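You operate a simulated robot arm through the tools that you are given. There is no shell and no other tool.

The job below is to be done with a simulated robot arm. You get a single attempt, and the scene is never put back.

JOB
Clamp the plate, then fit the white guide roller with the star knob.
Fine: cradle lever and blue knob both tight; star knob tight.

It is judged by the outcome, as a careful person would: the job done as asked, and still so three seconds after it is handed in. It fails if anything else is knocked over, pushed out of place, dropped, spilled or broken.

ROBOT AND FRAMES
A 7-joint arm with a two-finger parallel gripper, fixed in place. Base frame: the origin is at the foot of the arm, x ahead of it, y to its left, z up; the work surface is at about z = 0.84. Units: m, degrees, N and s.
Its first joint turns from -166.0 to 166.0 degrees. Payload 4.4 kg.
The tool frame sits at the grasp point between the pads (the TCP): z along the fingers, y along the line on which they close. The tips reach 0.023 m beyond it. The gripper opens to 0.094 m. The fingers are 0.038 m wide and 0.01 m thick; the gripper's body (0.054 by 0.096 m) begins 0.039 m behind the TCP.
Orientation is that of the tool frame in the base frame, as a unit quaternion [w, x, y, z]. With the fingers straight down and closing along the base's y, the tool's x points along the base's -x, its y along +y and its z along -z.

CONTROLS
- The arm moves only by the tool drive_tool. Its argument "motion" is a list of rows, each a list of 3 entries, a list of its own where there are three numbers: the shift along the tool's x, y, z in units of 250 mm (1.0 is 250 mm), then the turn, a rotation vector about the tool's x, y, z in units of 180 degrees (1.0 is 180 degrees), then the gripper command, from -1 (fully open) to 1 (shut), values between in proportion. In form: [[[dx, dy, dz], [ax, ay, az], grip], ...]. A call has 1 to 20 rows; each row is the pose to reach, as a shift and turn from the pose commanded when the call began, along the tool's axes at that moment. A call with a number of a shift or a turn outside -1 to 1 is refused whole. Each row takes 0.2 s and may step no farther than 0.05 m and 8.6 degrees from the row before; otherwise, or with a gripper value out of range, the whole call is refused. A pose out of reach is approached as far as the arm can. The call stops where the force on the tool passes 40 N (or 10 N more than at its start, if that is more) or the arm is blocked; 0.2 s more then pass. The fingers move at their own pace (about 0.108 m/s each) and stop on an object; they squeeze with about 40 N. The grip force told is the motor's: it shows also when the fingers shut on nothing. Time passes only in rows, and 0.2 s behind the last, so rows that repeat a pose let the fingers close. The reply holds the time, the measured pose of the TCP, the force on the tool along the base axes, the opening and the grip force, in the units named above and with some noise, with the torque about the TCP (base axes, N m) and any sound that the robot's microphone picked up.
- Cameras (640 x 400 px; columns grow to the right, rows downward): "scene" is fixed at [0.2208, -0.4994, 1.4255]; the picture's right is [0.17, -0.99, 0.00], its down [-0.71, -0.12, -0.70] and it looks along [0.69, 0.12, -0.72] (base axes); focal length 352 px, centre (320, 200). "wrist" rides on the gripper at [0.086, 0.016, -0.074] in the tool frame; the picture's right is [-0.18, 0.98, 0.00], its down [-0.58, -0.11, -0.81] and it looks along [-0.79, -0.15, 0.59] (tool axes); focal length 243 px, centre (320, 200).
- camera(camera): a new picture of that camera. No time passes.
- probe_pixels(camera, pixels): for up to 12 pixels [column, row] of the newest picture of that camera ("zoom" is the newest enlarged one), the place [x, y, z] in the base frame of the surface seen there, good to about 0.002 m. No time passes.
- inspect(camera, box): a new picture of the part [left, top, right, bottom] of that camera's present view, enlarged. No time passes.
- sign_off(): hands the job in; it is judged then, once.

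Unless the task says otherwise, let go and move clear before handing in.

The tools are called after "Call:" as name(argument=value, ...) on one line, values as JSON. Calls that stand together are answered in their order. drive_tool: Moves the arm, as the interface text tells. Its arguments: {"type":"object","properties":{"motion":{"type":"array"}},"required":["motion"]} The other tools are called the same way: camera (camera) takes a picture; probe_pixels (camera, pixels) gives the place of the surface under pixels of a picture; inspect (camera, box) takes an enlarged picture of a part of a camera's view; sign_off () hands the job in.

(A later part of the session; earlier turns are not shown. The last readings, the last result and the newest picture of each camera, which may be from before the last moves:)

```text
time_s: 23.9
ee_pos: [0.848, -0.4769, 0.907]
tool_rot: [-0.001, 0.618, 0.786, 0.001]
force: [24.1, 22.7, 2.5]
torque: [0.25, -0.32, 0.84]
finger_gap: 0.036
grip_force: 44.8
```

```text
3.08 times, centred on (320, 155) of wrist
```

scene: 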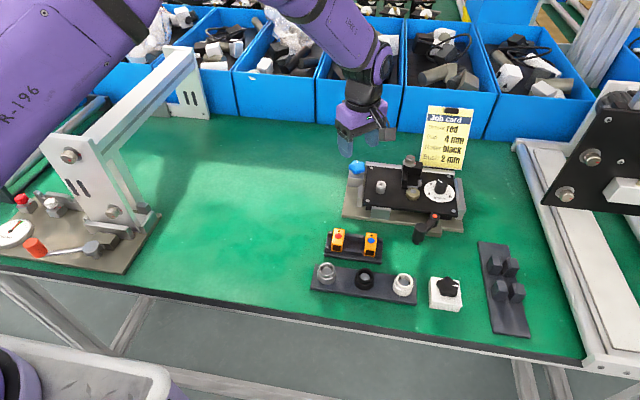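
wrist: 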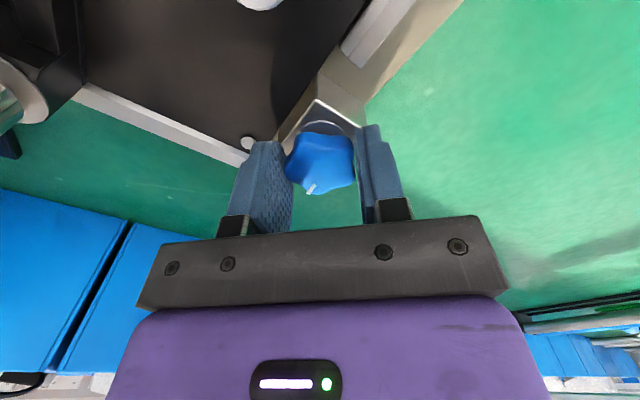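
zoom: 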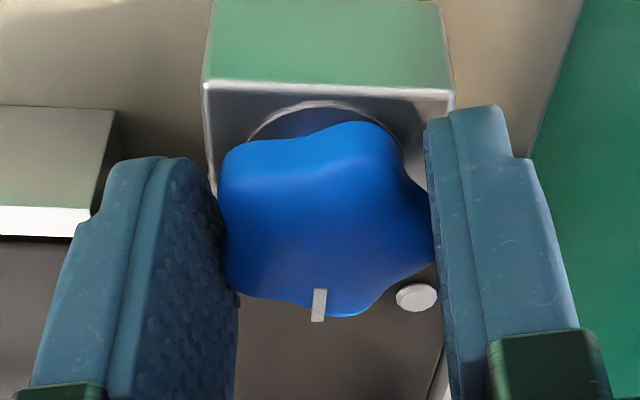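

The pads slip at ~0.84 N m, so the blue knob is tight. I'll open, lift straight up and back away to check it.

Call:
drive_tool(motion=[[[0, 0, 0], [0, 0, 0], -0.28], [[0, 0, 0], [0, 0, 0], -0.28], [[0, 0, -0.1], [0, 0, 0], -0.28], [[0, 0, -0.25], [0, 0, 0], -0.28], [[0, 0, -0.4], [0, 0, 0], -0.28], [[0, 0, -0.55], [0, 0, 0], -0.28]])

Call:
inspect(camera="wrist", box=[220, 0, 420, 130])

Call:
camera(camera="scene")

```text
time_s: 25.3
ee_pos: [0.8458, -0.4792, 1.0442]
tool_rot: [-0.002, 0.618, 0.786, 0.0]
force: [0.5, 0.1, -1.0]
torque: [-0.02, -0.02, 0.02]
finger_gap: 0.0603
grip_force: 0.2
```

```text
3.08 times, centred on (320, 65) of wrist
```

zoom: 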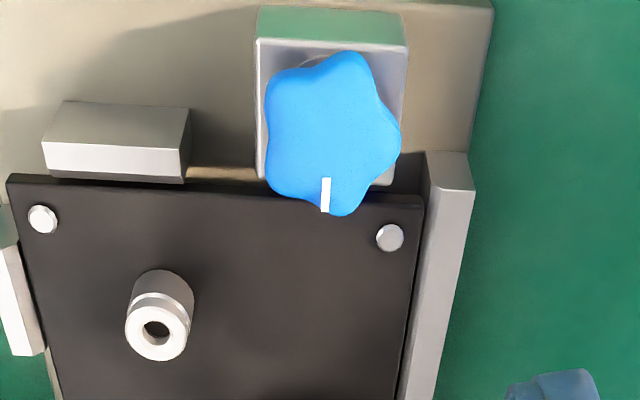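

```text
taken
```

scene: 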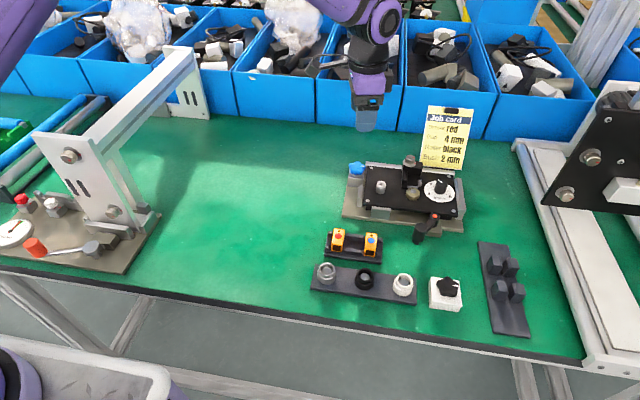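

The knob is left at about 272°, tight. The wrist zoom shows the post with its threaded hole at (157,330); I'll measure it and then the roller tray and star-knob block closely in the scene view.

Call:
probe_pixels(camera="zoom", pixels=[[131, 330], [184, 322], [155, 312], [158, 354], [157, 343], [140, 280], [190, 285], [165, 268], [158, 296], [230, 330]])

Call:
inspect(camera="scene", box=[380, 260, 480, 325])

```text
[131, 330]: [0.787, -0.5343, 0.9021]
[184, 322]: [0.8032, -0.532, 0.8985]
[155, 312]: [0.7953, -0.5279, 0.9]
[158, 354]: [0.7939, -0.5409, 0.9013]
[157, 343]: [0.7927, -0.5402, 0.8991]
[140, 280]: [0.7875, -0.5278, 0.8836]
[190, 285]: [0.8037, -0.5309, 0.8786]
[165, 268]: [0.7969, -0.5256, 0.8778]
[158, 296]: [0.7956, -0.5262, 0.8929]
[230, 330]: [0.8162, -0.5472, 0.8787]
```

```text
6.15 times, centred on (430, 292) of scene
```

zoom: 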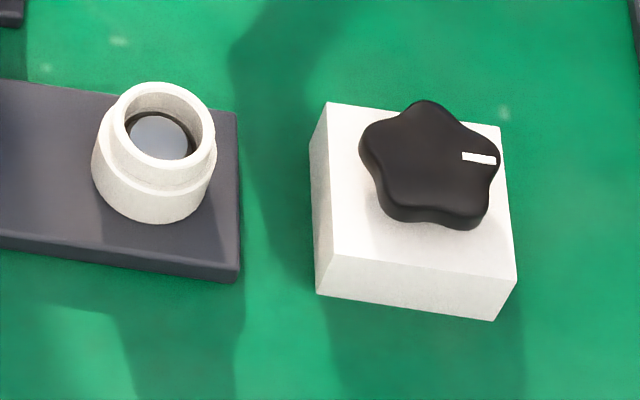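

Post centre ≈ (0.795,-0.535), radius ≈ 8 mm, top 0.900. Now probing the white roller and star knob in this scene zoom.

Call:
probe_pixels(camera="zoom", pixels=[[112, 115], [212, 128], [165, 86], [160, 168], [160, 135], [98, 150], [150, 220], [40, 230], [427, 104], [365, 145], [395, 215], [475, 222]])

Call:
inspect(camera="scene", box=[385, 265, 425, 305])

```text
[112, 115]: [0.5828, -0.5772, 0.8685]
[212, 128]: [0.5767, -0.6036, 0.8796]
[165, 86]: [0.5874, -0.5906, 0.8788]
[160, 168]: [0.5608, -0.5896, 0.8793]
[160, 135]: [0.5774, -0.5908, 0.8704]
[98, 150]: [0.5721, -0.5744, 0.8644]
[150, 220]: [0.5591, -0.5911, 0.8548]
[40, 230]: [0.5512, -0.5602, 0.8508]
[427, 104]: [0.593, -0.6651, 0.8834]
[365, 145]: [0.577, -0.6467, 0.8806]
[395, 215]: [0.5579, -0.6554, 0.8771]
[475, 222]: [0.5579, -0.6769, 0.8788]
```

```text
10.00 times, centred on (405, 285) of scene
```

zoom: 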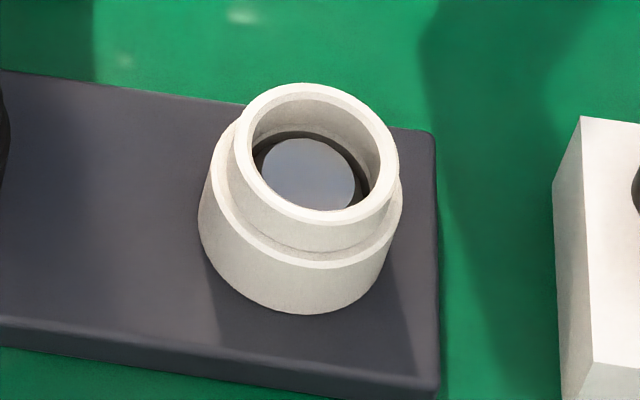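

Roller top 0.879, base on tray 0.851, lower flange R≈16.5 mm, peg inside top at 0.870. I'll probe the ring's extremes in this 10x zoom for its exact centre.

Call:
probe_pixels(camera="zoom", pixels=[[241, 150], [393, 165], [312, 88], [312, 218], [262, 110], [375, 125], [250, 190], [380, 200], [262, 165], [305, 170], [350, 175], [205, 220]])

Call:
inspect(camera="scene", box=[360, 160, 440, 220])

```text
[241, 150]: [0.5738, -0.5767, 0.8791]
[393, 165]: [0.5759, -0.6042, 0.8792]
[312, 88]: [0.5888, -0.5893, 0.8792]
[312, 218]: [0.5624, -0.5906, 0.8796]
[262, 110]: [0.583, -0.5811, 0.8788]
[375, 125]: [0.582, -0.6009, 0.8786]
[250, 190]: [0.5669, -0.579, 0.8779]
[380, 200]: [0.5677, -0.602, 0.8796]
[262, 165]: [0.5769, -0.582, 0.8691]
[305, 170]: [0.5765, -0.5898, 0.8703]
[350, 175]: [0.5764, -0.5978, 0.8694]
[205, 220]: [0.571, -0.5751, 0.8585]
```

```text
6.67 times, centred on (400, 190) of scene
```

zoom: 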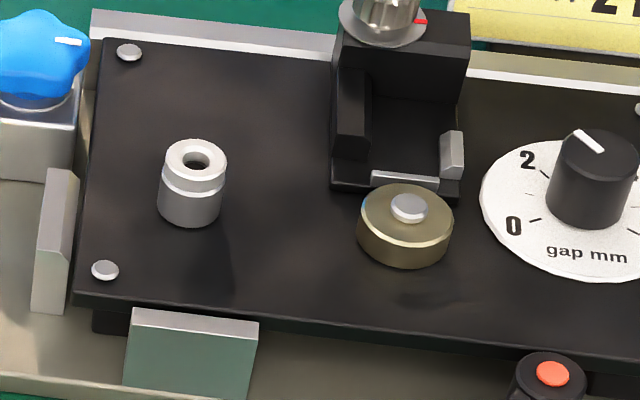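

Roller centre = (0.5756,-0.5905). Next, the post top ring and the gold drum beside it in this zoom.

Call:
probe_pixels(camera="zoom", pixels=[[168, 159], [225, 162], [197, 141], [195, 179], [180, 150], [214, 172], [196, 160], [190, 222], [362, 220], [448, 225], [405, 210], [400, 260]])

```text
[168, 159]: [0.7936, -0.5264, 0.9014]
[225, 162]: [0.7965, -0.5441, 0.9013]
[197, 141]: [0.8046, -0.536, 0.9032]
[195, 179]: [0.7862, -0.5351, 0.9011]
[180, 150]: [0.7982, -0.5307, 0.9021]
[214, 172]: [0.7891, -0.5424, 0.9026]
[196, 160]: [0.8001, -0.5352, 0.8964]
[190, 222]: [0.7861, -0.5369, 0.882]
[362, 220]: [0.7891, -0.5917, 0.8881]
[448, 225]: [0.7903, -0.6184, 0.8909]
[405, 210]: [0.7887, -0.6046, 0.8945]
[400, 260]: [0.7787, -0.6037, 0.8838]
```

Post centre = (0.7954,-0.5353), radius 9 mm, top 0.9015. Now I'll move at safe height back toward the roller, restoring the straight tool yaw.

Call:
drive_tool(motion=[[[-0.0108, -0.0693, 0], [0, -0.0001, -0.0424], -0.5], [[-0.0215, -0.1386, 0], [0, -0.0003, -0.0849], -0.5], [[-0.0323, -0.2079, 0], [0, -0.0004, -0.1273], -0.5], [[-0.043, -0.2772, 0], [0, -0.0006, -0.1698], -0.5], [[-0.0538, -0.3465, 0], [0, -0.0007, -0.2122], -0.5], [[-0.0645, -0.4158, 0], [0, -0.0008, -0.2546], -0.5], [[-0.0753, -0.4851, 0], [0, -0.001, -0.2971], -0.5], [[-0.086, -0.5544, 0], [0, -0.0011, -0.3395], -0.5], [[-0.0968, -0.6237, 0], [0, -0.0013, -0.382], -0.5], [[-0.1075, -0.693, 0], [0, -0.0014, -0.4244], -0.5]])

```text
time_s: 27.5
ee_pos: [0.684, -0.5442, 1.0438]
tool_rot: [0.001, -0.003, 1.0, -0.001]
force: [0.9, 0.2, -0.3]
torque: [-0.03, 0.0, 0.0]
finger_gap: 0.0705
grip_force: 0.0
```

Now above (0.684,-0.544) with straight yaw. I'll move over the white roller at (0.5756,-0.5905).

Call:
drive_tool(motion=[[[0.1084, -0.0463, 0.05], [0, 0, 0], -0.28], [[0.2168, -0.0926, 0.12], [0, 0, 0], -0.28], [[0.3252, -0.1389, 0.22], [0, 0, 0], -0.28], [[0.4336, -0.1852, 0.336], [0, 0, 0], -0.28], [[0.4336, -0.1852, 0.336], [0, 0, 0], -0.28]])

Call:
camera(camera="wrist")

Call:
inspect(camera="scene", box=[340, 200, 480, 320])

```text
time_s: 28.7
ee_pos: [0.5762, -0.5907, 0.96]
tool_rot: [0.003, -0.001, 1.0, -0.001]
force: [0.2, 0.7, -1.1]
torque: [0.01, 0.02, 0.0]
finger_gap: 0.0604
grip_force: 0.1
```

```text
taken
```

wrist: 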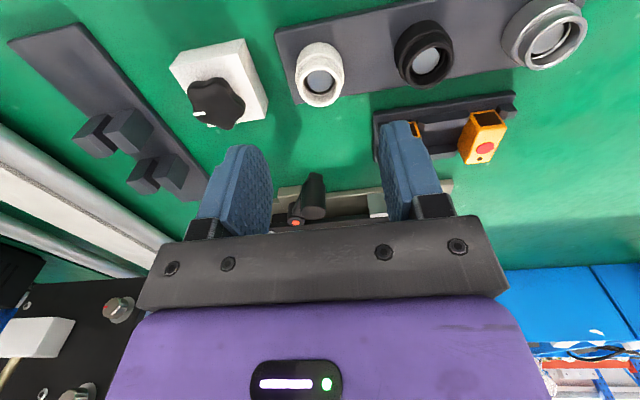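

```text
3.33 times, centred on (410, 260) of scene
```

zoom: 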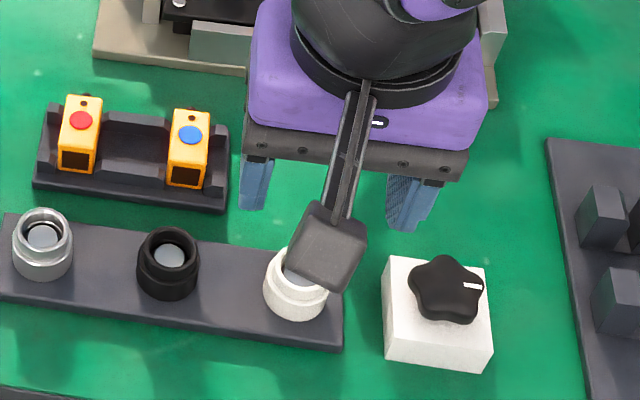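

The roller lies between the finger planes (wrist (320,75)), and black roller and star-knob block leave about 1 cm each side. I'll descend to TCP z≈0.879 and close gently on the flange.

Call:
drive_tool(motion=[[[0.002, 0, 0.08], [0, 0, 0], -0.28], [[0.002, 0, 0.16], [0, 0, 0], -0.28], [[0.002, 0, 0.24], [0, 0, 0], -0.28], [[0.002, 0, 0.324], [0, 0, 0], -0.28], [[0.002, 0, 0.324], [0, 0, 0], -0.28]])

Call:
camera(camera="wrist")

Call:
inspect(camera="scene", box=[340, 200, 480, 320])

```text
time_s: 29.9
ee_pos: [0.5751, -0.5918, 0.8791]
tool_rot: [0.001, 0.001, 1.0, -0.001]
force: [-0.2, -0.3, 0.7]
torque: [0.04, 0.0, -0.01]
finger_gap: 0.0602
grip_force: 0.0
```

```text
taken
```

wrist: 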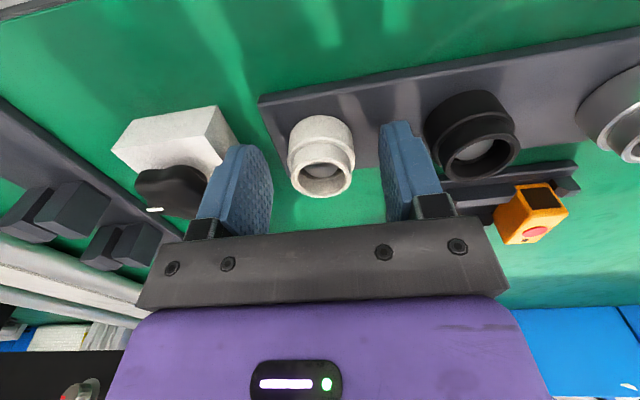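

```text
3.33 times, centred on (410, 260) of scene
```

zoom: 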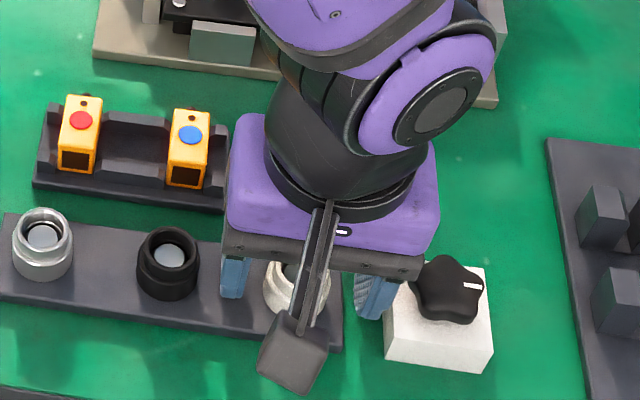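

The roller is nicely between the pads (wrist (320,155)), no contact. Closing now.

Call:
drive_tool(motion=[[[0, 0, 0], [0, 0, 0], 0.1], [[0, 0, 0], [0, 0, 0], 1], [[0, 0, 0], [0, 0, 0], 1]])

Call:
camera(camera="wrist")

```text
time_s: 30.7
ee_pos: [0.5755, -0.5918, 0.8788]
tool_rot: [0.001, -0.001, 1.0, -0.002]
force: [-0.4, 0.5, -0.4]
torque: [-0.01, 0.01, -0.01]
finger_gap: 0.0324
grip_force: 40.0
```

```text
taken
```

wrist: 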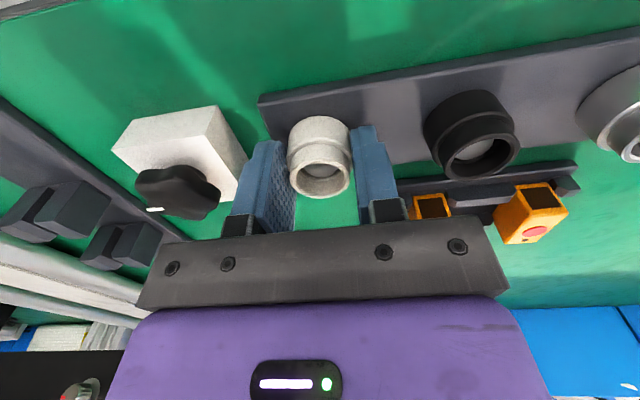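

Roller gripped: gap 0.0324, 40 N. Lifting straight up and looking at it.

Call:
drive_tool(motion=[[[0, 0, -0.06], [0, 0, 0], 1], [[0, 0, -0.14], [0, 0, 0], 1], [[0, 0, -0.26], [0, 0, 0], 1], [[0, 0, -0.38], [0, 0, 0], 1], [[0, 0, -0.5], [0, 0, 0], 1]])

Call:
camera(camera="wrist")

Call:
camera(camera="scene")

```text
time_s: 31.9
ee_pos: [0.5743, -0.5916, 1.0048]
tool_rot: [0.001, 0.001, 1.0, 0.0]
force: [0.5, 0.8, -0.2]
torque: [0.0, 0.0, -0.02]
finger_gap: 0.0001
grip_force: 40.3
```

```text
taken
```

wrist: 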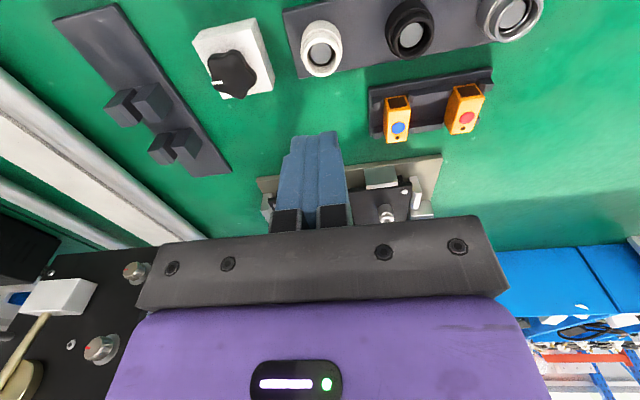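

```text
taken
```

scene: 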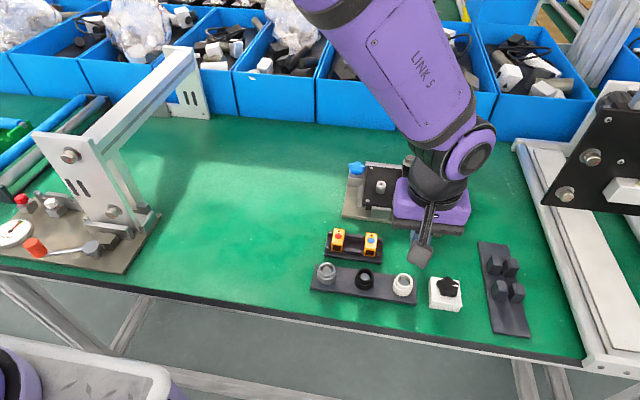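

The fingers closed to nothing (gap 0.0001): the roller slipped out and stayed on its tray peg at scene (403,285). I'll look closely at its state and shape before a deeper regrip.

Call:
inspect(camera="scene", box=[385, 260, 425, 300])

Call:
inspect(camera="wrist", box=[280, 5, 360, 85])

```text
10.00 times, centred on (405, 280) of scene
```

zoom: 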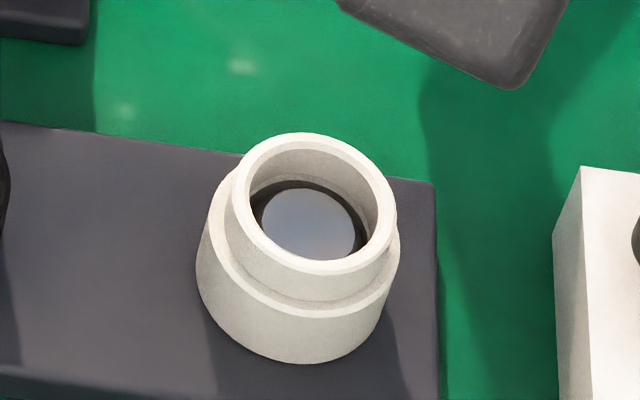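

```text
5.00 times, centred on (320, 45) of wrist
```

zoom: 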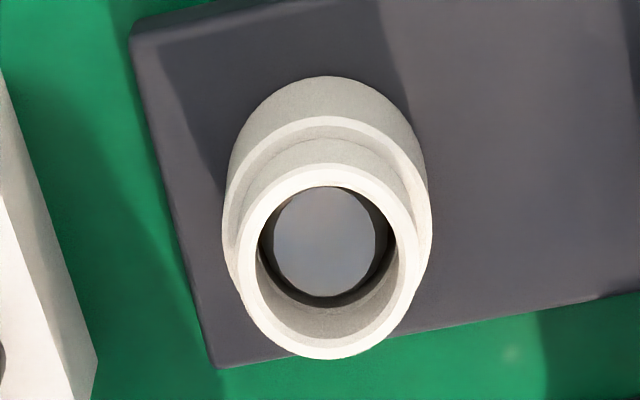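

The roller still stands upright on its peg, barely shifted. I'll probe heights of ring, step and flange in this zoom.

Call:
probe_pixels(camera="zoom", pixels=[[328, 122], [325, 150], [328, 176], [330, 352], [246, 265], [412, 265], [300, 95], [320, 80], [328, 240], [425, 200], [235, 200], [150, 100]])

```text
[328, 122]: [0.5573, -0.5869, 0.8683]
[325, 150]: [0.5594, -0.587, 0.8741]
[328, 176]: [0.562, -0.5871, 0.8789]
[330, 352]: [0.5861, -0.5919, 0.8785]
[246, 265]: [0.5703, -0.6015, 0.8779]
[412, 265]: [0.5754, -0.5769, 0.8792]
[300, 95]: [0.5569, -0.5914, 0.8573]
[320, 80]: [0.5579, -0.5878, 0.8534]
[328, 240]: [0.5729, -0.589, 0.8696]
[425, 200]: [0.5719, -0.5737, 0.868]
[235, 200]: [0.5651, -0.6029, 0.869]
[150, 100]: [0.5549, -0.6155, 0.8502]
```

Flange spans z 0.851–0.868. I'll open, re-descend a little deeper (TCP z≈0.8765, tips just above the tray) and regrip, then lift in tiny steps watching the gap.

Call:
drive_tool(motion=[[[0, 0.004, 0], [0, 0, 0], -0.28], [[0, 0.008, 0], [0, 0, 0], -0.28], [[0, 0.008, 0.12], [0, 0, 0], -0.28], [[0, 0.008, 0.24], [0, 0, 0], -0.28], [[0, 0.008, 0.36], [0, 0, 0], -0.28], [[0, 0.008, 0.46], [0, 0, 0], -0.28], [[0, 0.008, 0.513], [0, 0, 0], -0.28], [[0, 0.008, 0.513], [0, 0, 0], 0.1], [[0, 0.008, 0.513], [0, 0, 0], 1], [[0, 0.008, 0.513], [0, 0, 0], 1], [[0, 0.008, 0.513], [0, 0, 0], 1]])

Call:
inspect(camera="wrist", box=[220, 90, 420, 220])

```text
time_s: 34.3
ee_pos: [0.5742, -0.5895, 0.876]
tool_rot: [0.0, -0.001, 1.0, 0.0]
force: [0.0, -0.1, 0.6]
torque: [-0.01, 0.03, 0.0]
finger_gap: 0.0322
grip_force: 40.1
```

```text
3.08 times, centred on (320, 155) of wrist
```

zoom: 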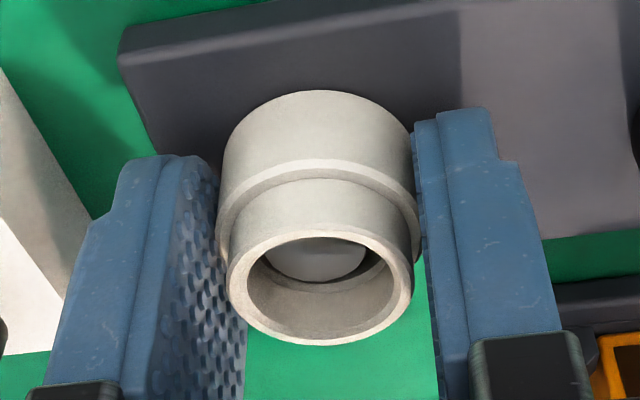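

Pads are on the flange (gap 0.0322). I'll lift slowly, 4 mm, and read the result.

Call:
drive_tool(motion=[[[0, 0, -0.004], [0, 0, 0], 1], [[0, 0, -0.008], [0, 0, 0], 1], [[0, 0, -0.012], [0, 0, 0], 1], [[0, 0, -0.016], [0, 0, 0], 1]])

Call:
inspect(camera="wrist", box=[220, 90, 420, 220])

```text
time_s: 35.3
ee_pos: [0.5748, -0.5903, 0.8811]
tool_rot: [0.001, 0.0, 1.0, -0.002]
force: [0.6, -1.6, -0.3]
torque: [-0.02, -0.03, 0.0]
finger_gap: 0.0324
grip_force: 39.8
```

```text
3.08 times, centred on (320, 155) of wrist
```

zoom: 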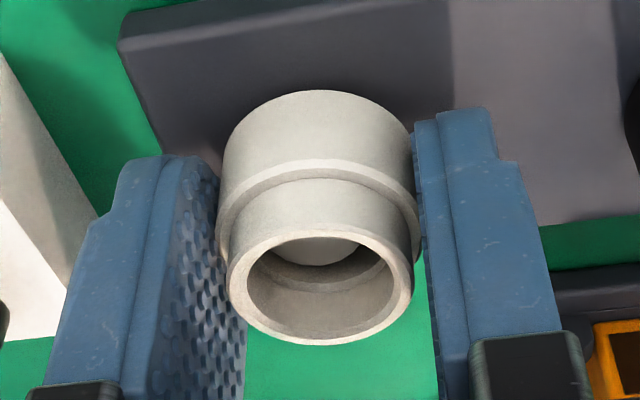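

The roller is rising with the fingers (the peg top recedes inside the bore). I'll keep lifting gently, in 4 mm steps.

Call:
drive_tool(motion=[[[0, 0, -0.016], [0, 0, 0], 1], [[0, 0, -0.032], [0, 0, 0], 1], [[0, 0, -0.048], [0, 0, 0], 1], [[0, 0, -0.064], [0, 0, 0], 1], [[0, 0, -0.08], [0, 0, 0], 1], [[0, 0, -0.096], [0, 0, 0], 1]])

Call:
inspect(camera="wrist", box=[220, 90, 420, 220])

```text
time_s: 36.7
ee_pos: [0.5742, -0.5893, 0.9047]
tool_rot: [0.001, 0.001, 1.0, -0.001]
force: [-0.3, -0.4, 0.1]
torque: [0.04, 0.01, 0.0]
finger_gap: 0.0325
grip_force: 40.2
```

```text
3.08 times, centred on (320, 155) of wrist
```

zoom: 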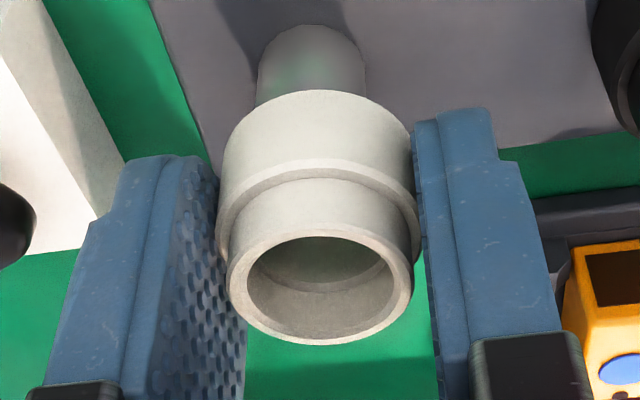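

The roller is clear of its peg (gap steady at 0.0325). I'll lift to ~0.97 and then travel smoothly toward the post.

Call:
drive_tool(motion=[[[0, 0, -0.024], [0, 0, 0], 1], [[0, 0, -0.05], [0, 0, 0], 1], [[0, 0, -0.08], [0, 0, 0], 1], [[0, 0, -0.11], [0, 0, 0], 1], [[0, 0, -0.14], [0, 0, 0], 1], [[0, 0, -0.17], [0, 0, 0], 1], [[0, 0, -0.2], [0, 0, 0], 1], [[0, 0, -0.23], [0, 0, 0], 1], [[0, 0, -0.26], [0, 0, 0], 1], [[0, 0, -0.28], [0, 0, 0], 1]])

Call:
inspect(camera="wrist", box=[220, 90, 420, 220])

```text
time_s: 38.9
ee_pos: [0.5758, -0.5897, 0.9754]
tool_rot: [0.001, -0.001, 1.0, -0.001]
force: [0.3, -0.4, -0.8]
torque: [-0.01, 0.0, 0.02]
finger_gap: 0.0324
grip_force: 39.7
```

```text
3.08 times, centred on (320, 155) of wrist
```

zoom: 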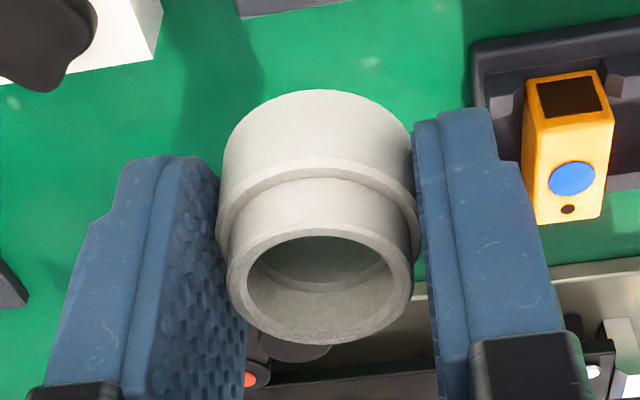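

Held steady. I'll measure the roller's position relative to the tool from this picture before moving.

Call:
probe_pixels(camera="zoom", pixels=[[234, 285], [408, 280], [320, 340], [322, 234], [238, 310], [400, 310], [248, 250], [390, 245], [260, 255], [380, 320], [320, 165], [320, 95]])

```text
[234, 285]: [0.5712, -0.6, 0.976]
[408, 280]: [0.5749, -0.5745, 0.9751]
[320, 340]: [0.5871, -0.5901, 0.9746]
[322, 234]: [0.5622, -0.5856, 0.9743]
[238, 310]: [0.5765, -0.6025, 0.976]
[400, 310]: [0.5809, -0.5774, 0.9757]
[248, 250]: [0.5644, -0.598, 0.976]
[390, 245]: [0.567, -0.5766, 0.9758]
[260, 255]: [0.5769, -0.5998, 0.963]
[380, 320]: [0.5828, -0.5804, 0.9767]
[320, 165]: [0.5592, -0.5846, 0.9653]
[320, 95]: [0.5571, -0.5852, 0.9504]
```

Roller top is level with the TCP and centred on it. Now travelling to above the post at constant height.

Call:
drive_tool(motion=[[[-0.03, 0.0074, 0], [0, 0, 0], 1], [[-0.08, 0.0197, 0], [0, 0, 0], 1], [[-0.14, 0.0345, 0], [0, 0, 0], 1], [[-0.2, 0.0493, 0], [0, 0, 0], 1], [[-0.26, 0.064, 0], [0, 0, 0], 1], [[-0.32, 0.0788, 0], [0, 0, 0], 1], [[-0.38, 0.0936, 0], [0, 0, 0], 1], [[-0.44, 0.1084, 0], [0, 0, 0], 1], [[-0.5, 0.1232, 0], [0, 0, 0], 1], [[-0.56, 0.138, 0], [0, 0, 0], 1], [[-0.62, 0.1527, 0], [0, 0, 0], 1], [[-0.68, 0.1675, 0], [0, 0, 0], 1], [[-0.74, 0.1823, 0], [0, 0, 0], 1], [[-0.8, 0.197, 0], [0, 0, 0], 1], [[-0.85, 0.209, 0], [0, 0, 0], 1], [[-0.8816, 0.2172, 0], [0, 0, 0], 1], [[-0.8816, 0.2172, 0], [0, 0, 0], 1]])

Call:
inspect(camera="wrist", box=[200, 20, 420, 220])

Call:
inspect(camera="scene", box=[330, 110, 450, 230])

```text
time_s: 42.5
ee_pos: [0.7937, -0.5335, 0.9752]
tool_rot: [0.001, 0.0, 1.0, -0.001]
force: [-0.9, 0.0, -0.7]
torque: [-0.01, 0.0, -0.02]
finger_gap: 0.0322
grip_force: 40.2
```

```text
2.00 times, centred on (310, 120) of wrist
```

zoom: 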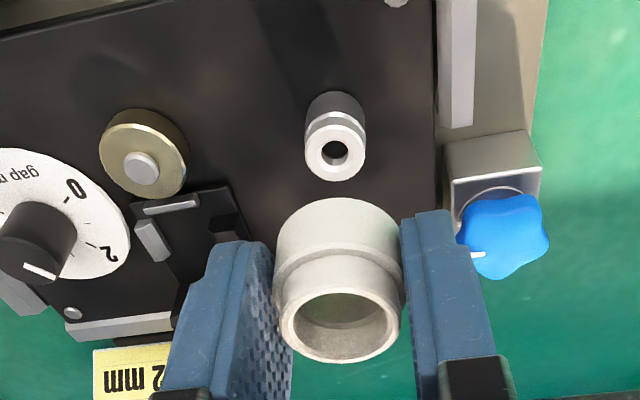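

```text
3.33 times, centred on (390, 170) of scene
```

zoom: 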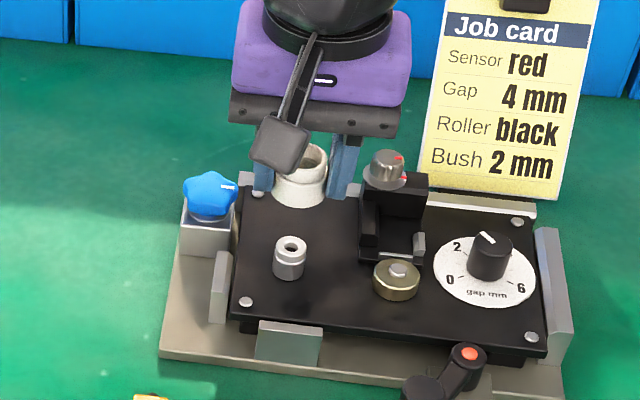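

The roller is above the post. I'll measure both in the same wrist view for their relative offset.

Call:
inspect(camera="wrist", box=[320, 55, 420, 205])

Call:
inspect(camera="wrist", box=[320, 60, 400, 115])

```text
2.67 times, centred on (370, 130) of wrist
```

zoom: 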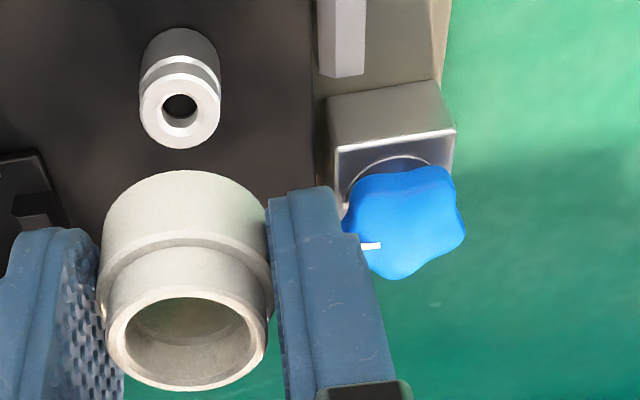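

```text
7.27 times, centred on (360, 88) of wrist
```

zoom: 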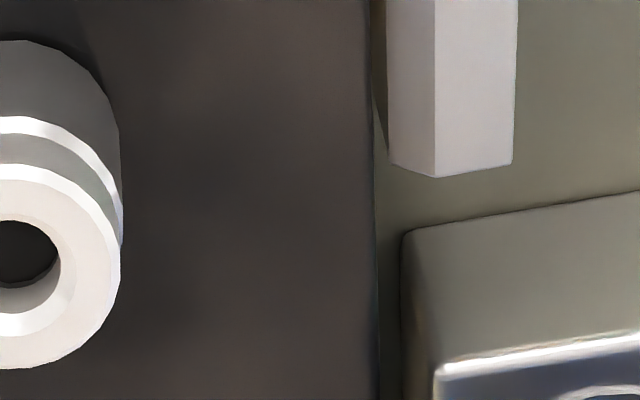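

Call:
inspect(camera="wrist", box=[270, 55, 410, 205])

```text
2.67 times, centred on (340, 130) of wrist
```

zoom: 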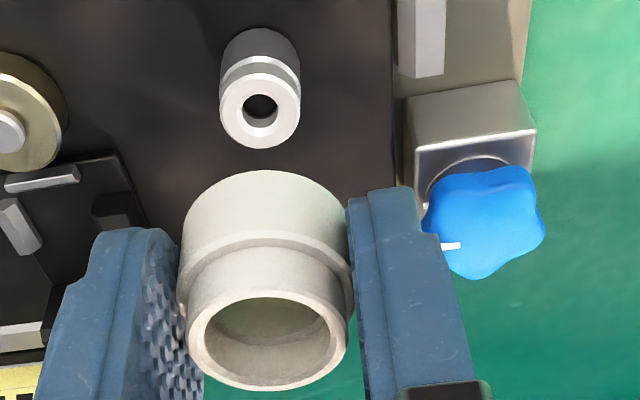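

Call:
probe_pixels(camera="zoom", pixels=[[224, 110], [297, 106], [259, 78], [261, 143], [235, 130], [285, 132], [190, 335], [344, 330], [268, 387], [268, 294], [197, 365], [330, 365]])

```text
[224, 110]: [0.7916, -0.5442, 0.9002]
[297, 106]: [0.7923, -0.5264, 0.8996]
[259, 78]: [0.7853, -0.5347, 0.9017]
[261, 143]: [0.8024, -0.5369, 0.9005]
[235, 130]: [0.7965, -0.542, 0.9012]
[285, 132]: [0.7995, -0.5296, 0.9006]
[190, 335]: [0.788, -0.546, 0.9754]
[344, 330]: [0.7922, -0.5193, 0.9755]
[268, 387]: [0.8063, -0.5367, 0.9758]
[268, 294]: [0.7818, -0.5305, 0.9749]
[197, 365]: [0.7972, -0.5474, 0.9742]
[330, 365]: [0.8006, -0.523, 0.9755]
```

Post centre ≈ (0.794,-0.5355), roller ≈ (0.794,-0.534): I'll shift about 1.5 mm toward -y and descend to just above the post top, then recheck.

Call:
drive_tool(motion=[[[-0.0028, -0.006, 0.03], [0, 0, 0], 1], [[-0.0028, -0.006, 0.06], [0, 0, 0], 1], [[-0.0028, -0.006, 0.09], [0, 0, 0], 1], [[-0.0028, -0.006, 0.12], [0, 0, 0], 1], [[-0.0028, -0.006, 0.144], [0, 0, 0], 1], [[-0.0028, -0.006, 0.16], [0, 0, 0], 1], [[-0.0028, -0.006, 0.16], [0, 0, 0], 1]])

Call:
inspect(camera="wrist", box=[250, 80, 390, 210])

Call:
inspect(camera="scene", box=[350, 140, 420, 210])

```text
time_s: 44.1
ee_pos: [0.7975, -0.5365, 0.934]
tool_rot: [0.002, 0.0, 1.0, -0.001]
force: [0.1, 0.2, -0.5]
torque: [0.05, 0.02, 0.01]
finger_gap: 0.0322
grip_force: 40.4
```

```text
3.08 times, centred on (320, 145) of wrist
```

zoom: 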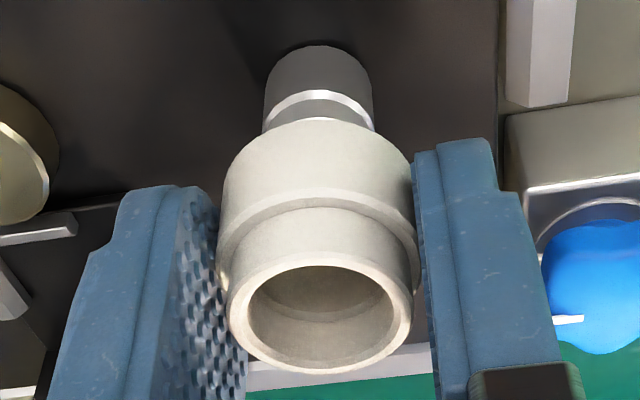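

```text
5.71 times, centred on (385, 175) of scene
```

zoom: 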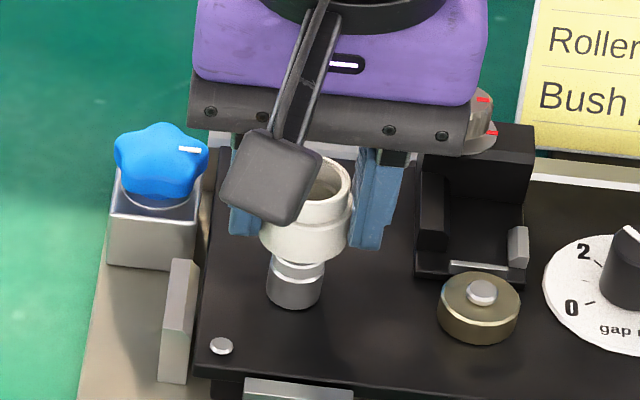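

The roller hangs just above the post and looks aligned. I'll measure the roller ring again from the wrist view to compare with the post centre (0.7945,-0.5355).

Call:
inspect(camera="wrist", box=[290, 130, 350, 205])

```text
5.33 times, centred on (320, 168) of wrist
```

zoom: 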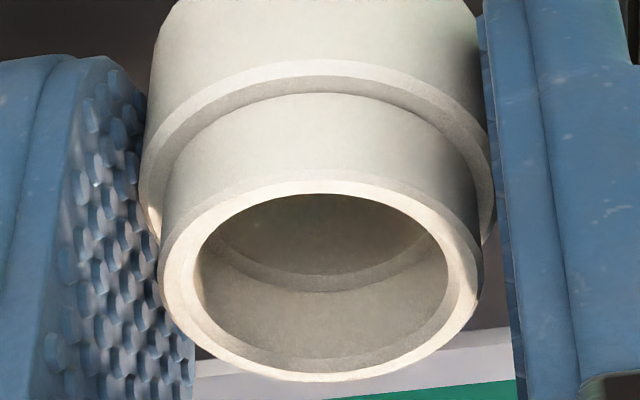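

Call:
probe_pixels(camera="zoom", pixels=[[168, 285], [470, 275], [320, 376], [320, 190], [195, 335], [450, 335], [200, 225], [440, 220], [250, 195], [395, 198], [235, 360], [410, 362]])

```text
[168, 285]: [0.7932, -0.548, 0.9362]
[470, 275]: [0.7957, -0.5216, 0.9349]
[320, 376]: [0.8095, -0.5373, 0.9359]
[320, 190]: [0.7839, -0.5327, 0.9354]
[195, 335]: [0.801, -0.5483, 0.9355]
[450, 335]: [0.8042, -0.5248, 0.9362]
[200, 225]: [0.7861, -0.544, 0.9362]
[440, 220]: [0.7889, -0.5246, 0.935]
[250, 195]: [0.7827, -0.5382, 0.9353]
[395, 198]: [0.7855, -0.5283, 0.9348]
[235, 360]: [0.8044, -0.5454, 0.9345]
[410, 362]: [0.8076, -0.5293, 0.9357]
```

Roller centre (0.7952,-0.5352) agrees with the post centre to within 1 mm. I'll lower it slowly, 2 mm per row, over the post.

Call:
drive_tool(motion=[[[0.001, 0, 0.008], [0, 0, 0], 1], [[0.001, 0, 0.016], [0, 0, 0], 1], [[0.001, 0, 0.024], [0, 0, 0], 1], [[0.001, 0, 0.032], [0, 0, 0], 1], [[0.001, 0, 0.04], [0, 0, 0], 1], [[0.001, 0, 0.048], [0, 0, 0], 1]])

Call:
inspect(camera="wrist", box=[250, 80, 390, 210])

Call:
inspect(camera="scene", box=[350, 140, 420, 210])

```text
time_s: 45.5
ee_pos: [0.7954, -0.5352, 0.9217]
tool_rot: [0.001, 0.0, 1.0, -0.001]
force: [-0.4, 0.4, 0.3]
torque: [-0.01, 0.0, 0.01]
finger_gap: 0.0321
grip_force: 40.1
```

```text
3.08 times, centred on (320, 145) of wrist
```

zoom: 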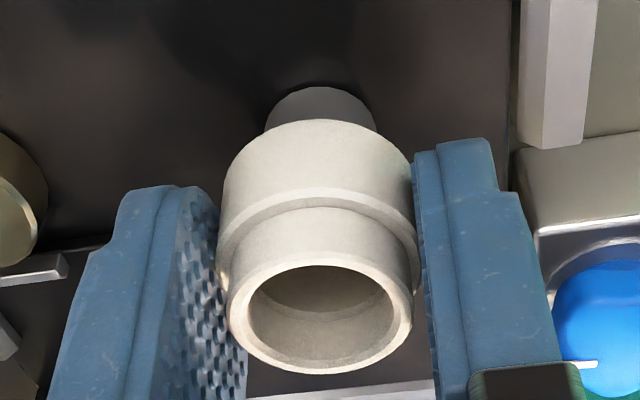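

```text
5.71 times, centred on (385, 175) of scene
```

zoom: 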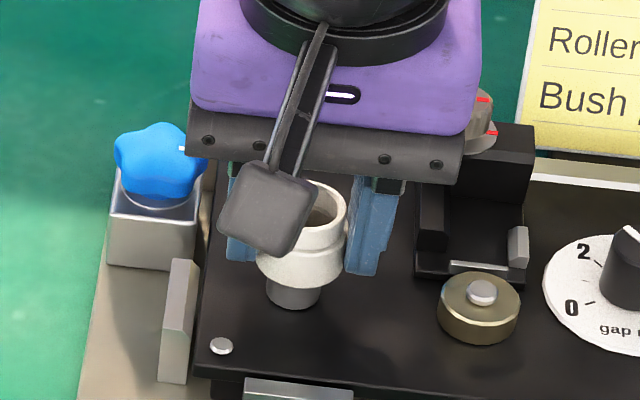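

No resistance and the roller already overlaps the post top. Continuing down gently to the plate.

Call:
drive_tool(motion=[[[0, 0, 0.008], [0, 0, 0], 1], [[0, 0, 0.016], [0, 0, 0], 1], [[0, 0, 0.024], [0, 0, 0], 1], [[0, 0, 0.032], [0, 0, 0], 1], [[0, 0, 0.04], [0, 0, 0], 1], [[0, 0, 0.048], [0, 0, 0], 1]])

Call:
inspect(camera="wrist", box=[250, 80, 390, 210])

Call:
inspect(camera="scene", box=[350, 140, 420, 210])

```text
time_s: 46.9
ee_pos: [0.7962, -0.5356, 0.9114]
tool_rot: [0.001, 0.0, 1.0, -0.001]
force: [-5.1, 1.0, 0.7]
torque: [-0.01, 0.15, 0.03]
finger_gap: 0.0325
grip_force: 40.4
```

```text
3.08 times, centred on (320, 145) of wrist
```

zoom: 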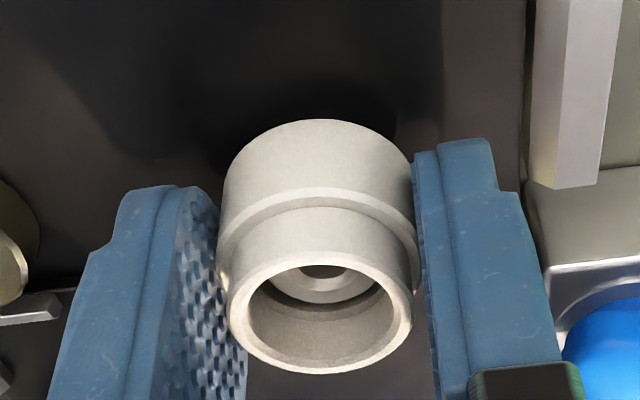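

```text
5.71 times, centred on (385, 175) of scene
```

zoom: 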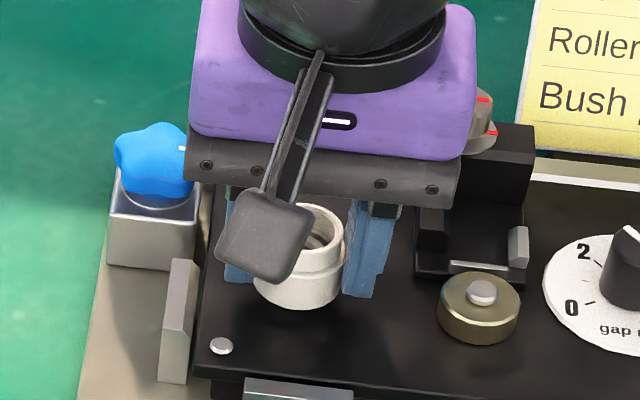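

The post top is visible inside the bore, lateral force only 5 N in x. I'll ease 0.5 mm back and continue down the last few millimetres.

Call:
drive_tool(motion=[[[0.002, 0, 0.004], [0, 0, 0], 1], [[0.002, 0, 0.008], [0, 0, 0], 1], [[0.002, 0, 0.012], [0, 0, 0], 1], [[0.002, 0, 0.016], [0, 0, 0], 1]])

Call:
inspect(camera="scene", box=[350, 140, 420, 210])

```text
time_s: 47.9
ee_pos: [0.7976, -0.5364, 0.9063]
tool_rot: [0.002, 0.0, 1.0, -0.001]
force: [-2.4, 1.0, 0.2]
torque: [0.07, 0.01, -0.04]
finger_gap: 0.0325
grip_force: 39.7
```

```text
5.71 times, centred on (385, 175) of scene
```

zoom: 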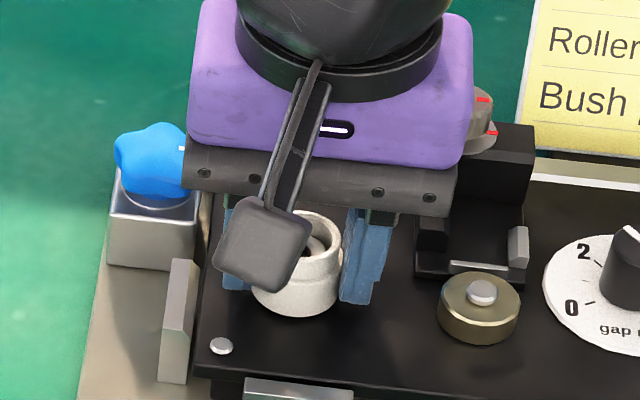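

Still no vertical contact force at z 0.9063. I'll lower up to 3 mm more in 0.75 mm steps.

Call:
drive_tool(motion=[[[0.001, 0, 0.003], [0, 0, 0], 1], [[0.001, 0, 0.006], [0, 0, 0], 1], [[0.001, 0, 0.009], [0, 0, 0], 1], [[0.001, 0, 0.012], [0, 0, 0], 1]])

Call:
inspect(camera="wrist", box=[250, 80, 390, 210])

```text
time_s: 48.9
ee_pos: [0.7948, -0.5374, 0.9059]
tool_rot: [0.001, 0.0, 1.0, -0.002]
force: [-2.7, 1.3, 16.2]
torque: [0.26, 0.17, -0.01]
finger_gap: 0.0323
grip_force: 40.1
```

```text
3.08 times, centred on (320, 145) of wrist
```

zoom: 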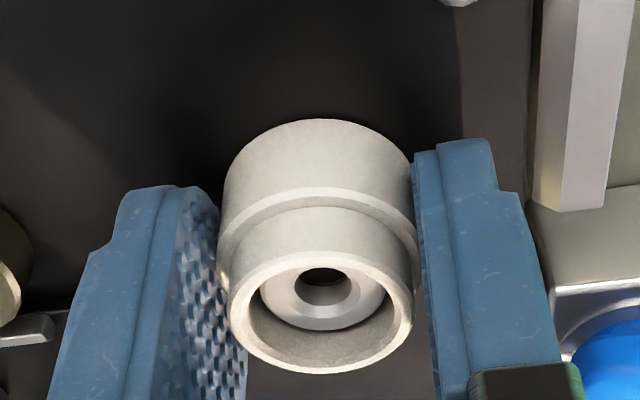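

A 16 N upward reaction: the roller is seated on the plate with the post's threaded hole centred inside it. I'll release and lift away.

Call:
drive_tool(motion=[[[0.001, 0, 0.004], [0, 0, 0], 0.2], [[0.001, 0, 0.004], [0, 0, 0], -0.1], [[0.001, 0, 0.004], [0, 0, 0], -0.1], [[0.001, 0, -0.03], [0, 0, 0], -0.1], [[0.001, 0, -0.1], [0, 0, 0], -0.1], [[0.001, 0, -0.2], [0, 0, 0], -0.1], [[0.001, 0, -0.32], [0, 0, 0], -0.1], [[0.08, 0, -0.42], [0, 0, 0], -0.1]])

Call:
inspect(camera="wrist", box=[250, 50, 390, 180])

Call:
inspect(camera="scene", box=[350, 150, 420, 220])

```text
time_s: 50.7
ee_pos: [0.7752, -0.5366, 1.0085]
tool_rot: [0.002, -0.001, 1.0, 0.0]
force: [0.5, -0.3, 0.0]
torque: [0.03, 0.03, 0.02]
finger_gap: 0.0518
grip_force: 0.0
```

```text
3.08 times, centred on (320, 115) of wrist
```

zoom: 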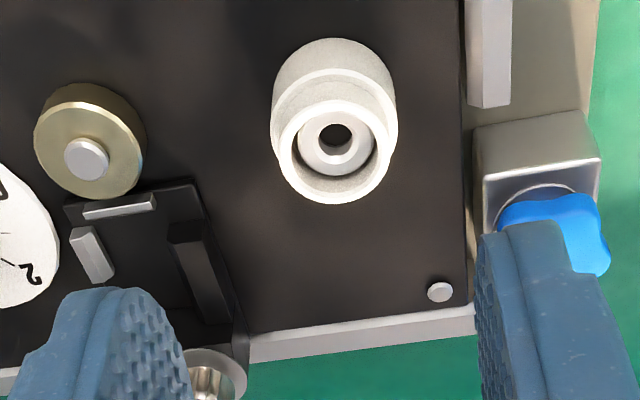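

```text
5.71 times, centred on (385, 185) of scene
```

zoom: 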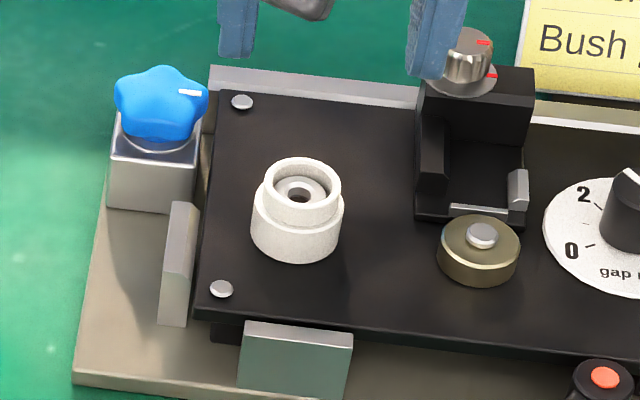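

The white roller sits upright on the post. I'll measure the hole and ring top here, then go for the star knob.

Call:
probe_pixels(camera="zoom", pixels=[[268, 188], [337, 192], [302, 162], [302, 218], [299, 185], [283, 200], [318, 200], [300, 208], [300, 178], [258, 230], [290, 255], [350, 300]])

Call:
inspect(camera="scene", box=[420, 265, 475, 320])

```text
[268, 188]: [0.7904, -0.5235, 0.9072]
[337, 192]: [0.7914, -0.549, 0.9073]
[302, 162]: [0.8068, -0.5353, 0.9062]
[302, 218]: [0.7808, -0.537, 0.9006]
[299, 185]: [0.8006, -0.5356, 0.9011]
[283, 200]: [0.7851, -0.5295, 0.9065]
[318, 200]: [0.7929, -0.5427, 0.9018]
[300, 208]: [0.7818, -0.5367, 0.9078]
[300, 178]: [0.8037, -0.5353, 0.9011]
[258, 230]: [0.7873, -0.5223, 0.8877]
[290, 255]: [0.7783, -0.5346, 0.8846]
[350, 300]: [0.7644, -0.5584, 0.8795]
```

```text
7.27 times, centred on (448, 292) of scene
```

zoom: 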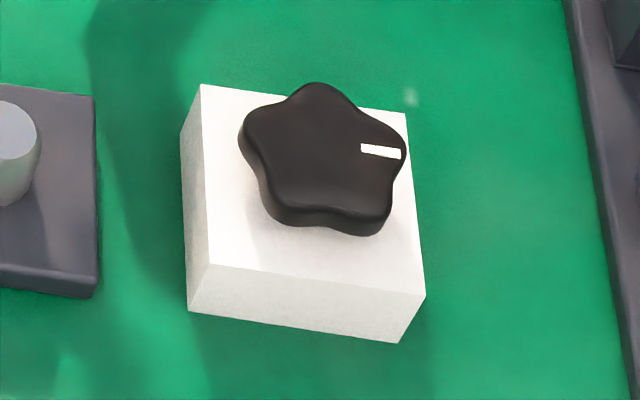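

Ring top is 0.907, so the roller is fully seated. Now the star knob lobes and its block.

Call:
probe_pixels(camera="zoom", pixels=[[318, 88], [400, 150], [368, 225], [282, 215], [246, 135], [320, 155], [365, 149], [398, 154], [230, 250], [205, 90], [404, 115], [420, 290]])

```text
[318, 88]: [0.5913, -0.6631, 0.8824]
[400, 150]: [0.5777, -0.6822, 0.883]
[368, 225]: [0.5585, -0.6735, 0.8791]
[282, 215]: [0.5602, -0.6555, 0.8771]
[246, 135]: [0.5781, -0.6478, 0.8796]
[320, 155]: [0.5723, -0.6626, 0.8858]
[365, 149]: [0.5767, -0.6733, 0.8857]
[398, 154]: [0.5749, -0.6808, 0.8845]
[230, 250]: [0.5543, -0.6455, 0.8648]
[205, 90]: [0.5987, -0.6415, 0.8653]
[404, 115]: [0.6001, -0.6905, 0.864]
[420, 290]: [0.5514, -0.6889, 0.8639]
```

Star knob centre ≈ (0.5732,-0.6644), lobes at ≈72°·k, top 0.8855, block top 0.8645. I'll go above it with yaw +54° (pads on a lobe axis), leaving plenty of clockwise wrist travel for screwing.

Call:
drive_tool(motion=[[[0.101, -0.064, 0], [0, 0, -0.0375], -0.28], [[0.202, -0.128, 0], [0, 0, -0.075], -0.28], [[0.303, -0.192, 0.02], [0, 0, -0.1125], -0.28], [[0.404, -0.2555, 0.05], [0, 0, -0.15], -0.28], [[0.505, -0.319, 0.08], [0, 0, -0.1875], -0.28], [[0.606, -0.383, 0.12], [0, 0, -0.225], -0.28], [[0.707, -0.447, 0.16], [0, 0, -0.2625], -0.28], [[0.808, -0.511, 0.194], [0, 0, -0.3], -0.28], [[0.808, -0.511, 0.194], [0, 0, -0.3], -0.28]])

Call:
inspect(camera="wrist", box=[220, 20, 420, 220])

```text
time_s: 52.7
ee_pos: [0.5708, -0.6632, 0.9586]
tool_rot: [0.0, -0.455, 0.89, -0.002]
force: [-0.6, -0.2, 0.3]
torque: [0.0, 0.0, 0.01]
finger_gap: 0.0604
grip_force: 0.0
```

```text
2.00 times, centred on (320, 120) of wrist
```

zoom: 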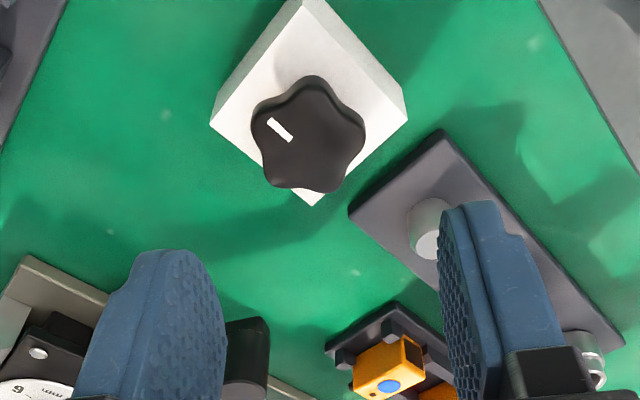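

The knob is under the tool at zoom (308,135). I'll refine its centre with this view.

Call:
inspect(camera="wrist", box=[280, 45, 350, 125])

```text
5.00 times, centred on (315, 85) of wrist
```

zoom: 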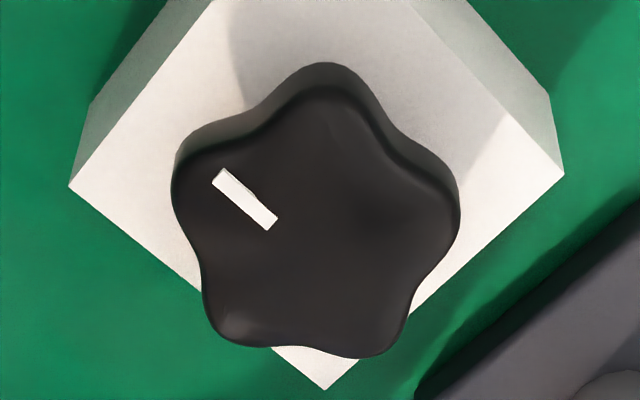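

Call:
probe_pixels(camera="zoom", pixels=[[330, 95], [450, 195], [380, 345], [228, 335], [182, 170], [325, 230], [218, 178], [270, 222], [75, 187], [325, 380], [555, 175], [325, 68]])

```text
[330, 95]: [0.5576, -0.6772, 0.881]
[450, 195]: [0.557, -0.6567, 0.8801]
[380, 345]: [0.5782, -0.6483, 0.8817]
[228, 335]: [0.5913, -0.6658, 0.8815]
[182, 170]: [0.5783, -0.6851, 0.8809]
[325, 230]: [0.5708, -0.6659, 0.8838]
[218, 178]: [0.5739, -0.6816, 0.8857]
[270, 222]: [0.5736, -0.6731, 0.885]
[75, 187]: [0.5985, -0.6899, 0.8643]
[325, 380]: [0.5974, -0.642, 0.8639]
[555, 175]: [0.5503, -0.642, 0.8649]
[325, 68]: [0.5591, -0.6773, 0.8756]
```

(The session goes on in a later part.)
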